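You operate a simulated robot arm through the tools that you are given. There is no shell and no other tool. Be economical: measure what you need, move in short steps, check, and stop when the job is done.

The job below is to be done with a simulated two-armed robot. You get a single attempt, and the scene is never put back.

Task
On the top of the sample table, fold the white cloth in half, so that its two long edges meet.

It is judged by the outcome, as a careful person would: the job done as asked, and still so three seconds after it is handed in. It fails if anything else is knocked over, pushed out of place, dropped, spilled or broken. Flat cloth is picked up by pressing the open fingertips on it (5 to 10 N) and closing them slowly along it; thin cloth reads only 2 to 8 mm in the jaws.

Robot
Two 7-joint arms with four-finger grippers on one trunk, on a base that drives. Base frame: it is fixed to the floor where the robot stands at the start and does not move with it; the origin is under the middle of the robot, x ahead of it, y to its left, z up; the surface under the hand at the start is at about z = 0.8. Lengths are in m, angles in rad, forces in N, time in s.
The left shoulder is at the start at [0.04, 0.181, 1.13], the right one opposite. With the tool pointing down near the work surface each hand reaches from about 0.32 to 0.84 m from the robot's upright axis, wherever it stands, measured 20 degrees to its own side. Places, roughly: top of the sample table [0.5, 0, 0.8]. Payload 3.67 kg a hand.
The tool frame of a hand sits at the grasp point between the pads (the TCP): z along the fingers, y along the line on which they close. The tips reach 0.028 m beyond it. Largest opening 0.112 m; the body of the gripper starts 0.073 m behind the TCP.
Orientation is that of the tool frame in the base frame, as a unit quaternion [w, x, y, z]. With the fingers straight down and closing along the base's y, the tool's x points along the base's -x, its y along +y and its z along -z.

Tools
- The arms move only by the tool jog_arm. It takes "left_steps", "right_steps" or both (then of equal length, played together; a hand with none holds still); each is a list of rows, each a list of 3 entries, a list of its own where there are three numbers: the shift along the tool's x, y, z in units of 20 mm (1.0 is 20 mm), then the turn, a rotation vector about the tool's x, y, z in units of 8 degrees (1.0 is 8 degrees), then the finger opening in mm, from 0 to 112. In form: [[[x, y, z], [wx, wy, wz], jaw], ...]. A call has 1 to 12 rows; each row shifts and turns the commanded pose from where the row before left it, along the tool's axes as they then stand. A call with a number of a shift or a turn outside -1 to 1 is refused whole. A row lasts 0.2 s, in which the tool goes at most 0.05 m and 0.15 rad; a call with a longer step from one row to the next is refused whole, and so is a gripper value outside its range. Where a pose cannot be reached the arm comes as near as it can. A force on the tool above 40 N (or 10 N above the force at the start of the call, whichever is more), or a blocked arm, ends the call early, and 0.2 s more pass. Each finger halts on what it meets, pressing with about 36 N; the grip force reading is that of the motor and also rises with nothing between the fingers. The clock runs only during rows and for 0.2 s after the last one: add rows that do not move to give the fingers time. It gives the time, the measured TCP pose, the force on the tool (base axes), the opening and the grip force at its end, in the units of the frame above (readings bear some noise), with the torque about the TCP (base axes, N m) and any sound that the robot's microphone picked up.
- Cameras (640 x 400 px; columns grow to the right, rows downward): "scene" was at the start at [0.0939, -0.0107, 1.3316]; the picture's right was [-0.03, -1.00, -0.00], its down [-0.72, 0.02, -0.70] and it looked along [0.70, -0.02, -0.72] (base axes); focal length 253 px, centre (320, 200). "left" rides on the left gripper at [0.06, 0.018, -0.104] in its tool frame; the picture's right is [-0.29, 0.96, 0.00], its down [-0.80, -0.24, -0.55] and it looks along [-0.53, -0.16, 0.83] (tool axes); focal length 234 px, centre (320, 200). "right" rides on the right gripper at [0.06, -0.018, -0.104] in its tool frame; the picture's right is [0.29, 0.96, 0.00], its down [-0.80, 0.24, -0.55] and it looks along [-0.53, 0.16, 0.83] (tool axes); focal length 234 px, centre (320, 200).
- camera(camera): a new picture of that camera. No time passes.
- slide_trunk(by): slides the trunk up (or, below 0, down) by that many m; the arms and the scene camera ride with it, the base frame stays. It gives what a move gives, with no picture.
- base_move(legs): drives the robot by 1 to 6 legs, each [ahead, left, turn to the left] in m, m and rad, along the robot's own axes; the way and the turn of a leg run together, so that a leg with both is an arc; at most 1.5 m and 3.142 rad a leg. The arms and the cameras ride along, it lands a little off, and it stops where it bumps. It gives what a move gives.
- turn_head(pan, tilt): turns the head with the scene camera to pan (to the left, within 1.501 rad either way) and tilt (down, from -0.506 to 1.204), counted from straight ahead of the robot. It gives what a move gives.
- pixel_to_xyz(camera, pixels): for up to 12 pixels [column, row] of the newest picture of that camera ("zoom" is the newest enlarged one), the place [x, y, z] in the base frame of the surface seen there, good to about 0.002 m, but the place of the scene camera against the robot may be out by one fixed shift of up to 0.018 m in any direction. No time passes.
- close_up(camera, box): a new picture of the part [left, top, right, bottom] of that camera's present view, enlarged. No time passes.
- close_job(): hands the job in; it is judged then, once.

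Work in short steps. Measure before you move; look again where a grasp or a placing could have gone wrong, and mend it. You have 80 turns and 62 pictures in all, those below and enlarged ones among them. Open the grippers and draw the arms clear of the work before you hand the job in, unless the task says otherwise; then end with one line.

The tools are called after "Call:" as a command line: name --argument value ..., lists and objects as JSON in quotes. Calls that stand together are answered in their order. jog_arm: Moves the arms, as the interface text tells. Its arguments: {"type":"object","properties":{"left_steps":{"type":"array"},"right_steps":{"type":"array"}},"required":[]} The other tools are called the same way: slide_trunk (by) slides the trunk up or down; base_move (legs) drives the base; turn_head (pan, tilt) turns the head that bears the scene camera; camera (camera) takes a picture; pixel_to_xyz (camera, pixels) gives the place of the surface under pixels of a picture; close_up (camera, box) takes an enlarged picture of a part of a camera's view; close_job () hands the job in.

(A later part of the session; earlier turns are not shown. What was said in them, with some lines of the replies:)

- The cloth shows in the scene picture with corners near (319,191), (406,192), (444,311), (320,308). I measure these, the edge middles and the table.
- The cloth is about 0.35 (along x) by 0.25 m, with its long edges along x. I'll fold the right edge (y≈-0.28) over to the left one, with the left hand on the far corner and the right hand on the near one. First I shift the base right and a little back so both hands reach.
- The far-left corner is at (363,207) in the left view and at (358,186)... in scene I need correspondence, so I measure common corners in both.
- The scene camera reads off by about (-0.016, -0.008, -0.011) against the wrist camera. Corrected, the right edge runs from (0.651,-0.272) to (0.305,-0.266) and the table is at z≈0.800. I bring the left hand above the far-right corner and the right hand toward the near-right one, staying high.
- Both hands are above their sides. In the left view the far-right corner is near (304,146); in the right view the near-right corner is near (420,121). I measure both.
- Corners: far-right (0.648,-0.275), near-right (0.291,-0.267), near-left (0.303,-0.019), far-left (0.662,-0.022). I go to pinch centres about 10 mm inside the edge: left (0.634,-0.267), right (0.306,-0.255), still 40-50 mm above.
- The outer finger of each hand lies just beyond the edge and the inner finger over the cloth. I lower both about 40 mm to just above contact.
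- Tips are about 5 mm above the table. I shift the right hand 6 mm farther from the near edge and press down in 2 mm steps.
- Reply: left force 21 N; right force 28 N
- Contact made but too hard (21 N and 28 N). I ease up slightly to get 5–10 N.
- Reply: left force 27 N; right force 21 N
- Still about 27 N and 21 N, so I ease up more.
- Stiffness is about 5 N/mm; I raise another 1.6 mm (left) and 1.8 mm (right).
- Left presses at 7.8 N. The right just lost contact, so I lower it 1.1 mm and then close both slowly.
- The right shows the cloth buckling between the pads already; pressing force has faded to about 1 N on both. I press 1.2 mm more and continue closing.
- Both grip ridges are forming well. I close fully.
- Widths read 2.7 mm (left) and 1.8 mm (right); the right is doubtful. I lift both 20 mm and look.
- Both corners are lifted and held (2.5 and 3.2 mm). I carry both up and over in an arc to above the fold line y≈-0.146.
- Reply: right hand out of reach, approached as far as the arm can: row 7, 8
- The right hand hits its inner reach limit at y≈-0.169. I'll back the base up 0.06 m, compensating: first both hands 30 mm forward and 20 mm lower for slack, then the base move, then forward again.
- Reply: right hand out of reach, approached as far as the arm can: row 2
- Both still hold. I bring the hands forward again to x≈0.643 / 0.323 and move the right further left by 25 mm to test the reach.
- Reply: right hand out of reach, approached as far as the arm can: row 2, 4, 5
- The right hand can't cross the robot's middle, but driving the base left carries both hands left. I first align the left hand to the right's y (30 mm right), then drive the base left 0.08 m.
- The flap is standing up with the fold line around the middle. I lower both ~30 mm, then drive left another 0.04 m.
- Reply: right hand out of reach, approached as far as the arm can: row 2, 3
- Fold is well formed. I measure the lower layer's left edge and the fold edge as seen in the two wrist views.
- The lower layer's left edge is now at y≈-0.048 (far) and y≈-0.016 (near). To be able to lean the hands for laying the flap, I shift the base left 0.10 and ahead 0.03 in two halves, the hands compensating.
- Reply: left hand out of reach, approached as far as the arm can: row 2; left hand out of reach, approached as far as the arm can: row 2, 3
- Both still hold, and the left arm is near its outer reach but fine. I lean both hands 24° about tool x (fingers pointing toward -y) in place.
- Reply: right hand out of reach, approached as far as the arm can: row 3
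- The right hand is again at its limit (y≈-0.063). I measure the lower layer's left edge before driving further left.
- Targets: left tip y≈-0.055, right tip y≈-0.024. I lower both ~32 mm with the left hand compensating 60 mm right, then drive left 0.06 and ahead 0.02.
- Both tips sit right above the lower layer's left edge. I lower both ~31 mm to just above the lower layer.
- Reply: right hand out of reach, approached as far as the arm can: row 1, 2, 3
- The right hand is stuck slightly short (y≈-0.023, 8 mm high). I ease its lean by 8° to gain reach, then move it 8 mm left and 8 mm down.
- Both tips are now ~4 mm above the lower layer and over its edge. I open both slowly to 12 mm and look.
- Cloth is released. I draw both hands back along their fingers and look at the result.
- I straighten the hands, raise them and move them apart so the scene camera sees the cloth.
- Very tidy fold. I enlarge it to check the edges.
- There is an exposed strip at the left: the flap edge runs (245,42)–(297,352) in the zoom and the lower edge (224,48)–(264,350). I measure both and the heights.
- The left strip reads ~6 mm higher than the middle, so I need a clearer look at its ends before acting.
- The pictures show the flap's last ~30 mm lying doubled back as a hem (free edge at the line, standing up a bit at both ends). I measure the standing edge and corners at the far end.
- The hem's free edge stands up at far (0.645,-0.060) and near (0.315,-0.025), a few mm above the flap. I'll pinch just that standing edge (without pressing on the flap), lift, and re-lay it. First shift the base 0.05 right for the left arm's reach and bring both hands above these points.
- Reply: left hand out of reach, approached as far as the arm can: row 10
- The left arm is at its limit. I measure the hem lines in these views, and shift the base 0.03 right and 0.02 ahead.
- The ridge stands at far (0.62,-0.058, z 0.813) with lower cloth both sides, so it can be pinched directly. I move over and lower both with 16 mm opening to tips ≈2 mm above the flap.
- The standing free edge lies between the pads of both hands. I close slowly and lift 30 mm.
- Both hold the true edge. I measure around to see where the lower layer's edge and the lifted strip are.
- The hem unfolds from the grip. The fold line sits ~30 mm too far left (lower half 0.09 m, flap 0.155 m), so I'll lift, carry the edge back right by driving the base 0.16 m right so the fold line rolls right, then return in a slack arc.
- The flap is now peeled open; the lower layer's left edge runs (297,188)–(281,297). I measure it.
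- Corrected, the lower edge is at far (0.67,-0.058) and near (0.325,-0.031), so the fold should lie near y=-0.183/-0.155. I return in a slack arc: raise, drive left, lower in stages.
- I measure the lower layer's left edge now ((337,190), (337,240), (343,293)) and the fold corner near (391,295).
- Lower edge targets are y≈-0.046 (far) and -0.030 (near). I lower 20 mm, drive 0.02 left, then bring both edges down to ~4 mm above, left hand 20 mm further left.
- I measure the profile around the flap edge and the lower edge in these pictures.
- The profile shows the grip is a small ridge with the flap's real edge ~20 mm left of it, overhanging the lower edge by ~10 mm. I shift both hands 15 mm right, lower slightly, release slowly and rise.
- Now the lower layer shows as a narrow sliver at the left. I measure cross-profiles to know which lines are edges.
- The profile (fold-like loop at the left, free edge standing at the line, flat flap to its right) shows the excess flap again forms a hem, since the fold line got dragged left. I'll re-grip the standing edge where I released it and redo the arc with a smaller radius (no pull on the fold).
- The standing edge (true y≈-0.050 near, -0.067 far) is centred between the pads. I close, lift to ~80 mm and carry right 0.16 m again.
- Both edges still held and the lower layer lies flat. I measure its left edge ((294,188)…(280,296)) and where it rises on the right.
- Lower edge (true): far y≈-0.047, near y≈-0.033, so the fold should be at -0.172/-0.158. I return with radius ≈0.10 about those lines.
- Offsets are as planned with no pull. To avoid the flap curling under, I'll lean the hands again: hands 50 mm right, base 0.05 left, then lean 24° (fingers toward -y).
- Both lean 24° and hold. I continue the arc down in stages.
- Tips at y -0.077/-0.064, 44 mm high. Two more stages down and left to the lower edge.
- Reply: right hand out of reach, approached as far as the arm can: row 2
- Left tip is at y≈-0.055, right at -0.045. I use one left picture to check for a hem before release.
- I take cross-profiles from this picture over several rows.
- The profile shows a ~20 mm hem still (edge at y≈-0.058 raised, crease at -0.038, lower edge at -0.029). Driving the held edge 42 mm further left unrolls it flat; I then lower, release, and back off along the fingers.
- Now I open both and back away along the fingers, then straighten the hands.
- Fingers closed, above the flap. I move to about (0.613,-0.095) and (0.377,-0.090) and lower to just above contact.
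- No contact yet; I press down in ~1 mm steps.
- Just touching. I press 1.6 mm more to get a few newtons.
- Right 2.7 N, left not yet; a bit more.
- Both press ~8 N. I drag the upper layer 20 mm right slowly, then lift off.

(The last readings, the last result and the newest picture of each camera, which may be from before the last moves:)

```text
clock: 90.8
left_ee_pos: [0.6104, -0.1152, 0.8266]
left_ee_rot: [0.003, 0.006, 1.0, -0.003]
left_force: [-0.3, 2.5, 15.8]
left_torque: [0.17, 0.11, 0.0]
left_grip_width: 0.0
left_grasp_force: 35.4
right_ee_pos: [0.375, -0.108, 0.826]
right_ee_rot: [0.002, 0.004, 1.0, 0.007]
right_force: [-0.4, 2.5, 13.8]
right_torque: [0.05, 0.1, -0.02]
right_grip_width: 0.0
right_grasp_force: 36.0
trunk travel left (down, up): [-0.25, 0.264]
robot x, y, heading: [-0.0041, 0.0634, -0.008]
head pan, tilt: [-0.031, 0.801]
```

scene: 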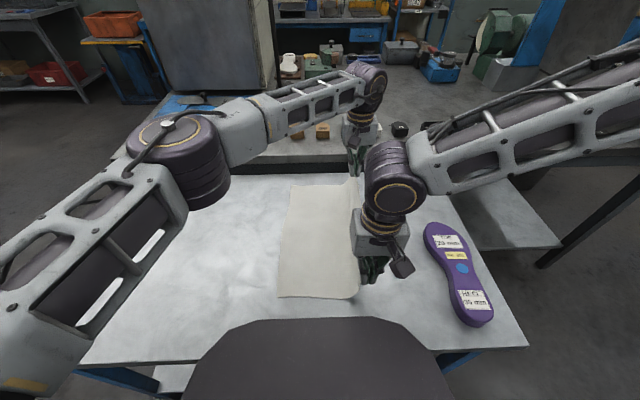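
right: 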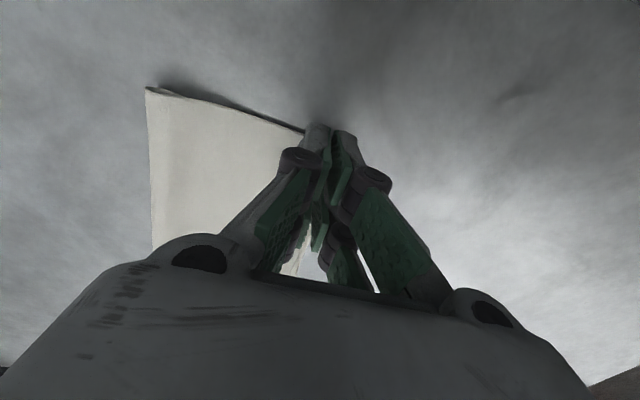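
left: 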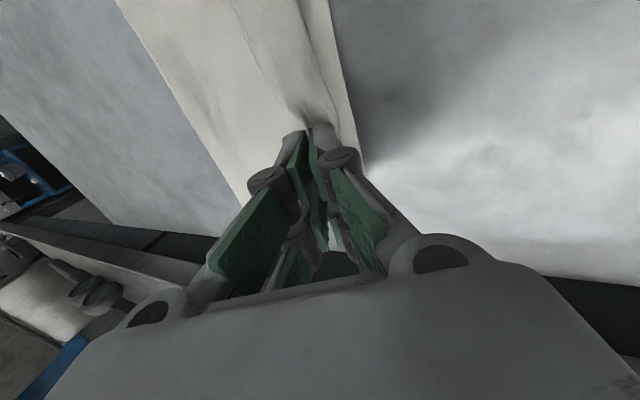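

Dragged with steady friction. I lift both and move them apart, then take the last picture.

Call:
jog_arm --left_steps '[[[0, 0, -0.5], [0, 0, 0], 0], [[0, 0, -1], [0, 0, 0], 0], [[0, 0, -1], [0, 0, 0], 0], [[0, 0, -1], [0, 0, 0], 0], [[0, 1, -0.5], [0, 0, 0], 0], [[0, 1, 0], [0, 0, 0], 0], [[0, 1, 0], [0, 0, 0], 0], [[0, 1, 0], [0, 0, 0], 0], [[0, 1, 0], [0, 0, 0], 0], [[0, 1, 0], [0, 0, 0], 0], [[0, 1, 0], [0, 0, 0], 0], [[0, 1, 0], [0, 0, 0], 0]]' --right_steps '[[[0, 0, -0.5], [0, 0, 0], 0], [[0, 0, -1], [0, 0, 0], 0], [[0, 0, -1], [0, 0, 0], 0], [[0, 0, -1], [0, 0, 0], 0], [[0, -1, -0.5], [0, 0, 0], 0], [[0, -1, 0], [0, 0, 0], 0], [[0, -1, 0], [0, 0, 0], 0], [[0, -1, 0], [0, 0, 0], 0], [[0, -1, 0], [0, 0, 0], 0], [[0, -1, 0], [0, 0, 0], 0], [[0, -1, 0], [0, 0, 0], 0], [[0, -1, 0], [0, 0, 0], 0]]'

Call:
close_up --camera "scene" --box '[280, 170, 470, 310]'

```text
clock: 93.4
left_ee_pos: [0.6142, 0.0453, 0.9039]
left_ee_rot: [0.001, 0.004, 1.0, -0.002]
left_force: [-0.6, 0.2, 0.8]
left_torque: [0.01, 0.01, 0.0]
left_grip_width: 0.0
left_grasp_force: 35.6
right_ee_pos: [0.3745, -0.2693, 0.9056]
right_ee_rot: [0.001, 0.004, 1.0, 0.007]
right_force: [0.1, -0.1, 0.2]
right_torque: [-0.01, 0.0, -0.01]
right_grip_width: 0.0002
right_grasp_force: 35.4
trunk travel left (down, up): [-0.25, 0.264]
robot x, y, heading: [-0.0048, 0.0631, -0.007]
head pan, tilt: [-0.031, 0.801]
```

```text
2.86 times, centred on (375, 240) of scene
```

zoom: 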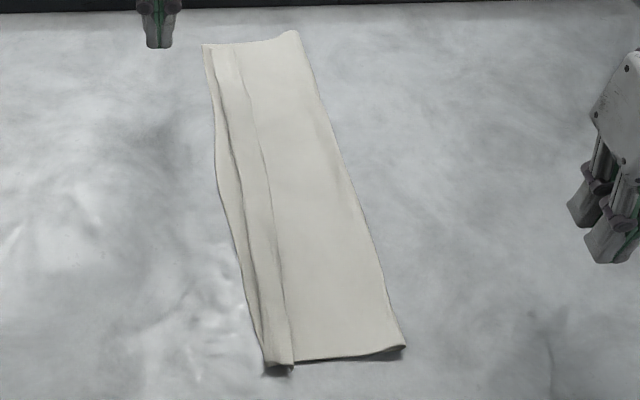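

The strip keeps the same ~25 mm width. I measure cross-profiles again to decide what it is.

Call:
pixel_to_xyz --camera "zoom" --pixels '[[216, 160], [222, 160], [228, 160], [232, 160], [238, 160], [246, 160], [254, 160], [260, 160], [266, 160], [275, 160], [310, 160], [340, 160]]'

Call:
pixel_to_xyz --camera "zoom" --pixels '[[252, 310], [257, 310], [262, 310], [267, 310], [274, 310], [282, 310], [288, 310], [292, 310], [300, 310], [340, 310], [385, 310], [392, 318]]'

Call:
pixel_to_xyz --camera "zoom" --pixels '[[206, 70], [210, 70], [214, 70], [220, 70], [228, 70], [236, 70], [240, 70], [245, 70], [252, 70], [280, 70], [305, 70], [290, 40]]'

Call:
pixel_to_xyz --camera "zoom" --pixels '[[264, 355], [268, 362], [275, 362], [285, 362], [292, 362], [296, 358], [270, 350], [280, 350], [289, 350], [400, 345], [205, 47], [235, 47]]'

```text
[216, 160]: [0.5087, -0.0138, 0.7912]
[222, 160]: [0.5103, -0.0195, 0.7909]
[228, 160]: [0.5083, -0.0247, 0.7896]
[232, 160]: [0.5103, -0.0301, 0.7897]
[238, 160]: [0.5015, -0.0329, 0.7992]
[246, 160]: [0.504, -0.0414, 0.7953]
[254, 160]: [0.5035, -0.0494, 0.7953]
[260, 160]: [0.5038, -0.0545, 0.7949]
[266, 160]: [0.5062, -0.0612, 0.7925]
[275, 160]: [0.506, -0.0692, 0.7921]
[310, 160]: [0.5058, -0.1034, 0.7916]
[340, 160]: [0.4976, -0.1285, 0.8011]
```

```text
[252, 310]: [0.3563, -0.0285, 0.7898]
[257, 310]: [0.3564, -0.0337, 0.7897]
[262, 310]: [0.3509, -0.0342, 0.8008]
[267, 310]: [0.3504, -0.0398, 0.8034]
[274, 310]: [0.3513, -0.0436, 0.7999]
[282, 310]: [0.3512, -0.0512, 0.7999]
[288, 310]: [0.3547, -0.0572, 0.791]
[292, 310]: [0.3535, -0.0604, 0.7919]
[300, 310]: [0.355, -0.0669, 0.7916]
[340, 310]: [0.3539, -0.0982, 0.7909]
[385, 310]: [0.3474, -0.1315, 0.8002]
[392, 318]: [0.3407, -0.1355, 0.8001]
```

```text
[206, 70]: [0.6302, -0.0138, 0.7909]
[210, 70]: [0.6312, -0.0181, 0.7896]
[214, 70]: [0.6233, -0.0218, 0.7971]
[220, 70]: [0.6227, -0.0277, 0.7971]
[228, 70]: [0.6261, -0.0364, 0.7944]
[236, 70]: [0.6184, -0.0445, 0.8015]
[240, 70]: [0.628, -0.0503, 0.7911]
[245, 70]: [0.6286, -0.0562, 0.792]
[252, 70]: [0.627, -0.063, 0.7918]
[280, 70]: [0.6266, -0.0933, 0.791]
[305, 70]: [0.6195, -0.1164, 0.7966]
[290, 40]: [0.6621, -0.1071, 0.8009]
```

```text
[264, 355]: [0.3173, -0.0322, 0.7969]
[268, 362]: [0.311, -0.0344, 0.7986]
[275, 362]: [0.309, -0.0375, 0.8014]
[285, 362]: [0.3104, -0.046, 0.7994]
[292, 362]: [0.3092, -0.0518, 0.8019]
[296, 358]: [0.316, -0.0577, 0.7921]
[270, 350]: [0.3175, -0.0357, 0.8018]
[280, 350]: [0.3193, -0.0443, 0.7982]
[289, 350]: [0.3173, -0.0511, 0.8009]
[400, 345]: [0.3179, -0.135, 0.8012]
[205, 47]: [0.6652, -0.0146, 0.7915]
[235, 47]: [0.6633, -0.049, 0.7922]
```

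The measured lengths fit a hem: free edge standing at (true) near y≈-0.044, far y≈-0.037; creases at -0.026/-0.013; lower edge at -0.020/-0.005. I re-grip the standing edge, this time to lift it high, carry it left past the crease, and let it fall leftward. First move above.

Call:
jog_arm --left_steps '[[[-0.11, -0.35, 0], [0, 0, 0], 16], [[-0.11, -0.35, 0], [0, 0, 0], 16], [[-0.11, -0.35, 0], [0, 0, 0], 16], [[-0.11, -0.35, 0], [0, 0, 0], 16], [[-0.11, -0.35, 0], [0, 0, 0], 16], [[-0.11, -0.35, 0], [0, 0, 0], 16], [[-0.11, -0.35, 0], [0, 0, 0], 16], [[-0.11, -0.35, 0], [0, 0, 0], 16], [[-0.11, -0.35, 0], [0, 0, 0], 16], [[-0.11, -0.35, 0], [0, 0, 0], 16], [[-0.11, -0.35, 0], [0, 0, 0], 16], [[-0.1, -0.25, 0], [0, 0, 0], 16]]' --right_steps '[[[0.165, 0.94, 0], [0, 0, 0], 16], [[0.165, 0.94, 0], [0, 0, 0], 16], [[0.165, 0.94, 0], [0, 0, 0], 16], [[0.165, 0.94, 0], [0, 0, 0], 16], [[0.165, 0.94, 0], [0, 0, 0], 16], [[0.165, 0.94, 0], [0, 0, 0], 16], [[0.165, 0.94, 0], [0, 0, 0], 16], [[0.165, 0.94, 0], [0, 0, 0], 16], [[0.165, 0.94, 0], [0, 0, 0], 16], [[0.165, 0.94, 0], [0, 0, 0], 16], [[0.165, 0.94, 0], [0, 0, 0], 16], [[0.165, 0.9, 0], [0, 0, 0], 16]]'

Call:
jog_arm --left_steps '[[[0, 0, 0.9], [0, 0, 0], 16], [[0, 0, 0.9], [0, 0, 0], 16], [[0, 0, 0.9], [0, 0, 0], 16], [[0, 0, 0.8], [0, 0, 0], 16], [[0, 0, 0], [0, 0, 0], 16]]' --right_steps '[[[0, 0, 0.9], [0, 0, 0], 16], [[0, 0, 0.9], [0, 0, 0], 16], [[0, 0, 0.9], [0, 0, 0], 16], [[0, 0, 0.9], [0, 0, 0], 16], [[0, 0, 0], [0, 0, 0], 16]]'

```text
clock: 96.0
left_ee_pos: [0.6396, -0.0374, 0.9058]
left_ee_rot: [0.002, 0.004, 1.0, -0.002]
left_force: [0.4, 0.3, 0.4]
left_torque: [0.01, 0.04, -0.03]
left_grip_width: 0.0159
left_grasp_force: 0.0
right_ee_pos: [0.3371, -0.0459, 0.9071]
right_ee_rot: [0.0, 0.005, 1.0, 0.008]
right_force: [-0.1, -0.9, 0.1]
right_torque: [-0.01, 0.0, 0.04]
right_grip_width: 0.0159
right_grasp_force: 0.0
trunk travel left (down, up): [-0.25, 0.264]
robot x, y, heading: [-0.0069, 0.0671, -0.003]
head pan, tilt: [-0.031, 0.801]
```

```text
clock: 97.2
left_ee_pos: [0.64, -0.0388, 0.8357]
left_ee_rot: [0.002, 0.004, 1.0, -0.001]
left_force: [-0.5, -0.2, -0.5]
left_torque: [-0.05, -0.02, -0.03]
left_grip_width: 0.0162
left_grasp_force: 0.0
right_ee_pos: [0.3365, -0.0444, 0.8362]
right_ee_rot: [0.001, 0.003, 1.0, 0.007]
right_force: [-0.3, 0.7, 1.3]
right_torque: [-0.01, -0.03, 0.03]
right_grip_width: 0.0159
right_grasp_force: 0.0
trunk travel left (down, up): [-0.25, 0.264]
robot x, y, heading: [-0.0055, 0.064, -0.008]
head pan, tilt: [-0.031, 0.801]
```

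I lower 3 mm more, close on the standing edge and lift 50 mm, reading the width.

Call:
jog_arm --left_steps '[[[0, 0, 0.17], [0, 0, 0], 16], [[0, 0, 0], [0, 0, 0], 12], [[0, 0, 0], [0, 0, 0], 8], [[0, 0, 0], [0, 0, 0], 4], [[0, 0, 0], [0, 0, 0], 0], [[0, 0, 0], [0, 0, 0], 0], [[0, 0, -0.8], [0, 0, 0], 0], [[0, 0, -0.8], [0, 0, 0], 0], [[0, 0, -0.9], [0, 0, 0], 0], [[0, 0, 0], [0, 0, 0], 0]]' --right_steps '[[[0, 0, 0.17], [0, 0, 0], 16], [[0, 0, 0], [0, 0, 0], 12], [[0, 0, 0], [0, 0, 0], 8], [[0, 0, 0], [0, 0, 0], 4], [[0, 0, 0], [0, 0, 0], 0], [[0, 0, 0], [0, 0, 0], 0], [[0, 0, -0.8], [0, 0, 0], 0], [[0, 0, -0.8], [0, 0, 0], 0], [[0, 0, -0.9], [0, 0, 0], 0], [[0, 0, 0], [0, 0, 0], 0]]'

```text
clock: 99.4
left_ee_pos: [0.6403, -0.0375, 0.8826]
left_ee_rot: [0.002, 0.004, 1.0, -0.002]
left_force: [-0.5, -0.3, -0.8]
left_torque: [0.01, 0.02, -0.02]
left_grip_width: 0.0029
left_grasp_force: 39.8
right_ee_pos: [0.3383, -0.0457, 0.8806]
right_ee_rot: [0.001, 0.004, 1.0, 0.008]
right_force: [0.3, 1.2, -2.0]
right_torque: [-0.02, 0.02, -0.04]
right_grip_width: 0.0029
right_grasp_force: 36.5
trunk travel left (down, up): [-0.25, 0.264]
robot x, y, heading: [-0.0096, 0.0695, -0.01]
head pan, tilt: [-0.031, 0.801]
```

Both hold (2.9 mm), lifted 53 mm. I carry the edge right 0.16 m so the fold rolls right, then come back low and slack: this low drag (vertical fingers, not pressing) should roll the fold without dragging the lower layer.

Call:
jog_arm --left_steps '[[[0, 0, -0.5], [0, 0, 0], 0], [[0, 0, -0.5], [0, 0, 0], 0], [[0, 0, 0], [0, 0, 0], 0]]' --right_steps '[[[0, 0, -0.5], [0, 0, 0], 0], [[0, 0, -0.5], [0, 0, 0], 0], [[0, 0, 0], [0, 0, 0], 0]]'

Call:
base_move --legs '[[0, -0.16, 0]]'

Call:
base_move --legs '[[0, 0.09, 0]]'

Call:
jog_arm --left_steps '[[[0, 0, 0.6], [0, 0, 0], 0], [[0, 0, 0.7], [0, 0, 0], 0], [[0, 0, 0], [0, 0, 0], 0]]' --right_steps '[[[0, 0, 0.6], [0, 0, 0], 0], [[0, 0, 0.7], [0, 0, 0], 0], [[0, 0, 0], [0, 0, 0], 0]]'

Call:
base_move --legs '[[0, 0.04, 0]]'

```text
clock: 100.2
left_ee_pos: [0.6393, -0.0371, 0.9013]
left_ee_rot: [0.002, 0.005, 1.0, -0.001]
left_force: [0.1, -0.5, -1.5]
left_torque: [0.04, 0.01, 0.01]
left_grip_width: 0.0032
left_grasp_force: 36.8
right_ee_pos: [0.3381, -0.0455, 0.9015]
right_ee_rot: [0.0, 0.004, 1.0, 0.006]
right_force: [0.4, 0.7, -1.2]
right_torque: [-0.04, 0.03, -0.02]
right_grip_width: 0.0033
right_grasp_force: 37.8
trunk travel left (down, up): [-0.25, 0.264]
robot x, y, heading: [-0.0044, 0.0631, -0.004]
head pan, tilt: [-0.031, 0.801]
```

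```text
clock: 101.6
left_ee_pos: [0.6378, -0.1994, 0.9029]
left_ee_rot: [0.002, 0.005, 1.0, -0.001]
left_force: [0.0, 0.4, 1.6]
left_torque: [0.01, 0.0, -0.02]
left_grip_width: 0.0024
left_grasp_force: 37.2
right_ee_pos: [0.3357, -0.2074, 0.9019]
right_ee_rot: [0.0, 0.006, 1.0, 0.008]
right_force: [0.5, -0.3, -2.2]
right_torque: [0.04, 0.0, -0.01]
right_grip_width: 0.0021
right_grasp_force: 34.5
trunk travel left (down, up): [-0.25, 0.264]
robot x, y, heading: [-0.0113, -0.097, -0.004]
head pan, tilt: [-0.031, 0.801]
```

```text
clock: 102.8
left_ee_pos: [0.6392, -0.1091, 0.9018]
left_ee_rot: [0.001, 0.006, 1.0, -0.002]
left_force: [-0.5, 0.6, 2.4]
left_torque: [-0.03, 0.01, 0.02]
left_grip_width: 0.0018
left_grasp_force: 35.4
right_ee_pos: [0.3365, -0.1172, 0.9021]
right_ee_rot: [0.001, 0.005, 1.0, 0.008]
right_force: [0.2, 0.7, 0.1]
right_torque: [0.01, 0.04, -0.01]
right_grip_width: 0.0023
right_grasp_force: 35.4
trunk travel left (down, up): [-0.25, 0.264]
robot x, y, heading: [-0.0089, -0.0057, -0.005]
head pan, tilt: [-0.031, 0.801]
```

```text
clock: 103.5
left_ee_pos: [0.6387, -0.11, 0.8753]
left_ee_rot: [0.001, 0.004, 1.0, -0.001]
left_force: [0.9, 0.4, -1.2]
left_torque: [0.06, 0.02, 0.01]
left_grip_width: 0.0021
left_grasp_force: 33.2
right_ee_pos: [0.3369, -0.1165, 0.8762]
right_ee_rot: [0.0, 0.005, 1.0, 0.007]
right_force: [-0.2, 1.2, 0.2]
right_torque: [-0.05, 0.0, 0.01]
right_grip_width: 0.0022
right_grasp_force: 34.5
trunk travel left (down, up): [-0.25, 0.264]
robot x, y, heading: [-0.008, -0.0041, -0.009]
head pan, tilt: [-0.031, 0.801]
```

```text
clock: 104.4
left_ee_pos: [0.6395, -0.0712, 0.8759]
left_ee_rot: [0.001, 0.006, 1.0, -0.001]
left_force: [0.0, -0.5, 0.0]
left_torque: [-0.06, 0.04, 0.03]
left_grip_width: 0.0025
left_grasp_force: 35.4
right_ee_pos: [0.3382, -0.0786, 0.8767]
right_ee_rot: [0.0, 0.006, 1.0, 0.007]
right_force: [0.8, -0.2, -0.6]
right_torque: [-0.05, 0.01, 0.0]
right_grip_width: 0.0028
right_grasp_force: 37.2
trunk travel left (down, up): [-0.25, 0.264]
robot x, y, heading: [-0.0093, 0.0345, -0.015]
head pan, tilt: [-0.031, 0.801]
```

Now 48 mm high. I lower to 40 mm, drive left 0.05, then lower to ~14 mm.

Call:
jog_arm --left_steps '[[[0, 0, 0.4], [0, 0, 0], 0], [[0, 0, 0], [0, 0, 0], 0]]' --right_steps '[[[0, 0, 0.4], [0, 0, 0], 0], [[0, 0, 0], [0, 0, 0], 0]]'

Call:
base_move --legs '[[0, 0.05, 0]]'

Call:
jog_arm --left_steps '[[[0, 0.15, 0.45], [0, 0, 0], 0], [[0, 0.15, 0.45], [0, 0, 0], 0], [[0, 0.15, 0.4], [0, 0, 0], 0], [[0, 0, 0], [0, 0, 0], 0]]' --right_steps '[[[0, 0.15, 0.45], [0, 0, 0], 0], [[0, 0.15, 0.45], [0, 0, 0], 0], [[0, 0.15, 0.4], [0, 0, 0], 0], [[0, 0, 0], [0, 0, 0], 0]]'

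```text
clock: 105.0
left_ee_pos: [0.6379, -0.0717, 0.8682]
left_ee_rot: [0.002, 0.006, 1.0, -0.003]
left_force: [0.2, -0.1, -2.2]
left_torque: [-0.05, 0.02, 0.01]
left_grip_width: 0.0037
left_grasp_force: 39.7
right_ee_pos: [0.3376, -0.0786, 0.8688]
right_ee_rot: [0.001, 0.005, 1.0, 0.007]
right_force: [0.0, 0.1, -1.2]
right_torque: [0.01, -0.02, 0.01]
right_grip_width: 0.003
right_grasp_force: 36.8
trunk travel left (down, up): [-0.25, 0.264]
robot x, y, heading: [-0.0073, 0.0327, -0.012]
head pan, tilt: [-0.031, 0.801]
```

```text
clock: 106.0
left_ee_pos: [0.6391, -0.0215, 0.867]
left_ee_rot: [0.001, 0.006, 1.0, -0.002]
left_force: [-0.2, 0.0, -0.8]
left_torque: [-0.01, 0.01, -0.01]
left_grip_width: 0.0025
left_grasp_force: 34.6
right_ee_pos: [0.3392, -0.0294, 0.8692]
right_ee_rot: [0.0, 0.006, 1.0, 0.007]
right_force: [-0.2, 0.4, -1.5]
right_torque: [-0.04, 0.0, -0.02]
right_grip_width: 0.0026
right_grasp_force: 37.5
trunk travel left (down, up): [-0.25, 0.264]
robot x, y, heading: [-0.0079, 0.0789, -0.011]
head pan, tilt: [-0.031, 0.801]
```

```text
clock: 107.0
left_ee_pos: [0.6387, -0.0161, 0.8421]
left_ee_rot: [0.002, 0.006, 1.0, -0.002]
left_force: [0.0, 0.4, 0.6]
left_torque: [-0.02, -0.02, -0.01]
left_grip_width: 0.0021
left_grasp_force: 37.4
right_ee_pos: [0.3389, -0.0213, 0.8435]
right_ee_rot: [0.0, 0.006, 1.0, 0.007]
right_force: [0.8, 0.1, 1.2]
right_torque: [-0.02, -0.04, 0.02]
right_grip_width: 0.0022
right_grasp_force: 34.4
trunk travel left (down, up): [-0.25, 0.264]
robot x, y, heading: [-0.0037, 0.0826, -0.011]
head pan, tilt: [-0.031, 0.801]
```

Tips 14 mm up. I drag 10 mm left to take up slack, open, sweep the open fingers 30 mm left so the standing edge tips leftward, and rise.

Call:
jog_arm --left_steps '[[[0, 0.25, 0.1], [0, 0, 0], 0], [[0, 0.25, 0.1], [0, 0, 0], 0], [[0, 0, 0], [0, 0, 0], 5], [[0, 0, 0], [0, 0, 0], 10], [[0, 0, 0], [0, 0, 0], 14], [[0, 0.35, 0], [0, 0, 0], 14], [[0, 0.35, 0], [0, 0, 0], 14], [[0, 0.4, 0], [0, 0, 0], 14], [[0, 0.5, 0], [0, 0, 0], 14], [[0, 0, -0.5], [0, 0, 0], 14], [[0, 0.5, -1], [0, 0, 0], 14], [[0, 0.5, -1], [0, 0, 0], 14]]' --right_steps '[[[0, 0.25, 0.1], [0, 0, 0], 0], [[0, 0.25, 0.1], [0, 0, 0], 0], [[0, 0, 0], [0, 0, 0], 5], [[0, 0, 0], [0, 0, 0], 10], [[0, 0, 0], [0, 0, 0], 14], [[0, 0.35, 0], [0, 0, 0], 14], [[0, 0.35, 0], [0, 0, 0], 14], [[0, 0.4, 0], [0, 0, 0], 14], [[0, 0.5, 0], [0, 0, 0], 14], [[0, 0, -0.5], [0, 0, 0], 14], [[0, 0, -1], [0, 0, 0], 14], [[0, 0, -1], [0, 0, 0], 14]]'

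```text
clock: 109.6
left_ee_pos: [0.6388, 0.0497, 0.887]
left_ee_rot: [0.002, 0.005, 1.0, -0.001]
left_force: [0.2, 0.5, 0.4]
left_torque: [-0.04, -0.01, 0.01]
left_grip_width: 0.014
left_grasp_force: 0.0
right_ee_pos: [0.3373, 0.0149, 0.8946]
right_ee_rot: [0.001, 0.006, 1.0, 0.007]
right_force: [-0.3, -0.4, -0.5]
right_torque: [-0.03, 0.02, 0.02]
right_grip_width: 0.0139
right_grasp_force: 0.0
right hand out of reach, approached as far as the arm can: row 9
trunk travel left (down, up): [-0.25, 0.264]
robot x, y, heading: [-0.0035, 0.0838, -0.01]
head pan, tilt: [-0.031, 0.801]
```

No pictures are left; I check whether the depth lookup still reflects the old scene.

Call:
pixel_to_xyz --camera "zoom" --pixels '[[216, 160], [238, 160], [246, 160], [260, 160], [275, 160], [267, 310], [282, 310], [288, 310], [300, 310], [236, 70], [214, 70], [228, 70]]'

```text
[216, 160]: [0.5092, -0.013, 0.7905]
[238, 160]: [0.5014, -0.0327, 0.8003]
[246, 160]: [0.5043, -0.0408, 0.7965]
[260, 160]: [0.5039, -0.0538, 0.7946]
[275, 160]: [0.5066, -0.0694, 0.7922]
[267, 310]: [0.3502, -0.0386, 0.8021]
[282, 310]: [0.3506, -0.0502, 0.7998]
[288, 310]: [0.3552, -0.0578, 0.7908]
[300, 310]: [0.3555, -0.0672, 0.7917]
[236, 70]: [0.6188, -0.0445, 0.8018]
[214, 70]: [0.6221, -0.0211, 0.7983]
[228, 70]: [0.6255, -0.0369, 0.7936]
```

The lookup shows only the old view, so further changes would be blind. I open the grippers, raise both hands straight up and draw them clear to the sides.

Call:
jog_arm --left_steps '[[[0, 0, -1], [0, 0, 0], 40], [[0, 0, -1], [0, 0, 0], 60], [[0, 0, -1], [0, 0, 0], 60], [[0, 0, -1], [0, 0, 0], 60], [[0, 1, 0], [0, 0, 0], 60], [[0, 1, 0], [0, 0, 0], 60], [[0, 1, 0], [0, 0, 0], 60], [[0, 1, 0], [0, 0, 0], 60], [[0, 1, 0], [0, 0, 0], 60]]' --right_steps '[[[0, 0, -1], [0, 0, 0], 40], [[0, 0, -1], [0, 0, 0], 60], [[0, 0, -1], [0, 0, 0], 60], [[0, 0, -1], [0, 0, 0], 60], [[0, -1, 0], [0, 0, 0], 60], [[0, -1, 0], [0, 0, 0], 60], [[0, -1, 0], [0, 0, 0], 60], [[0, -1, 0], [0, 0, 0], 60], [[0, -1, 0], [0, 0, 0], 60]]'

Call:
jog_arm --right_steps '[[[0, -1, 0], [0, 0, 0], 60], [[0, -1, 0], [0, 0, 0], 60], [[0, -1, 0], [0, 0, 0], 60], [[0, -1, 0], [0, 0, 0], 60], [[0, -1, 0], [0, 0, 0], 60], [[0, -1, 0], [0, 0, 0], 60], [[0, -1, 0], [0, 0, 0], 60], [[0, 0, 0], [0, 0, 0], 60]]'

```text
clock: 111.6
left_ee_pos: [0.6399, 0.1491, 0.9678]
left_ee_rot: [0.002, 0.006, 1.0, -0.002]
left_force: [0.1, -0.3, -0.7]
left_torque: [0.04, -0.02, -0.01]
left_grip_width: 0.0601
left_grasp_force: 0.0
right_ee_pos: [0.3379, -0.0866, 0.9719]
right_ee_rot: [0.0, 0.006, 1.0, 0.007]
right_force: [-0.4, -0.3, -0.4]
right_torque: [0.01, 0.02, -0.01]
right_grip_width: 0.0597
right_grasp_force: 0.0
trunk travel left (down, up): [-0.25, 0.264]
robot x, y, heading: [-0.0071, 0.0839, -0.014]
head pan, tilt: [-0.031, 0.801]
```

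```text
clock: 113.4
left_ee_pos: [0.6407, 0.1488, 0.9663]
left_ee_rot: [0.001, 0.006, 1.0, -0.002]
left_force: [0.0, 0.3, -0.1]
left_torque: [-0.01, -0.04, 0.05]
left_grip_width: 0.06
left_grasp_force: 0.0
right_ee_pos: [0.3369, -0.2248, 0.9697]
right_ee_rot: [0.0, 0.006, 1.0, 0.008]
right_force: [0.4, 0.0, -0.4]
right_torque: [0.0, 0.0, 0.02]
right_grip_width: 0.0599
right_grasp_force: 0.0
trunk travel left (down, up): [-0.25, 0.264]
robot x, y, heading: [-0.0047, 0.0804, -0.011]
head pan, tilt: [-0.031, 0.801]
```

Both hands are open and clear of the cloth, so I hand the job in.

Call:
close_job

```text
The job is handed in.
```

I folded the white cloth lengthwise on the sample table and handed the job in, but I couldn't check the final result because I had no pictures left. In the last one, about 25 mm of the upper layer's long edge was turned back, so the two edges didn't meet; I re-laid it after that and expect them to be within 1–2 cm. I saw and felt no contact with anything else on the table.
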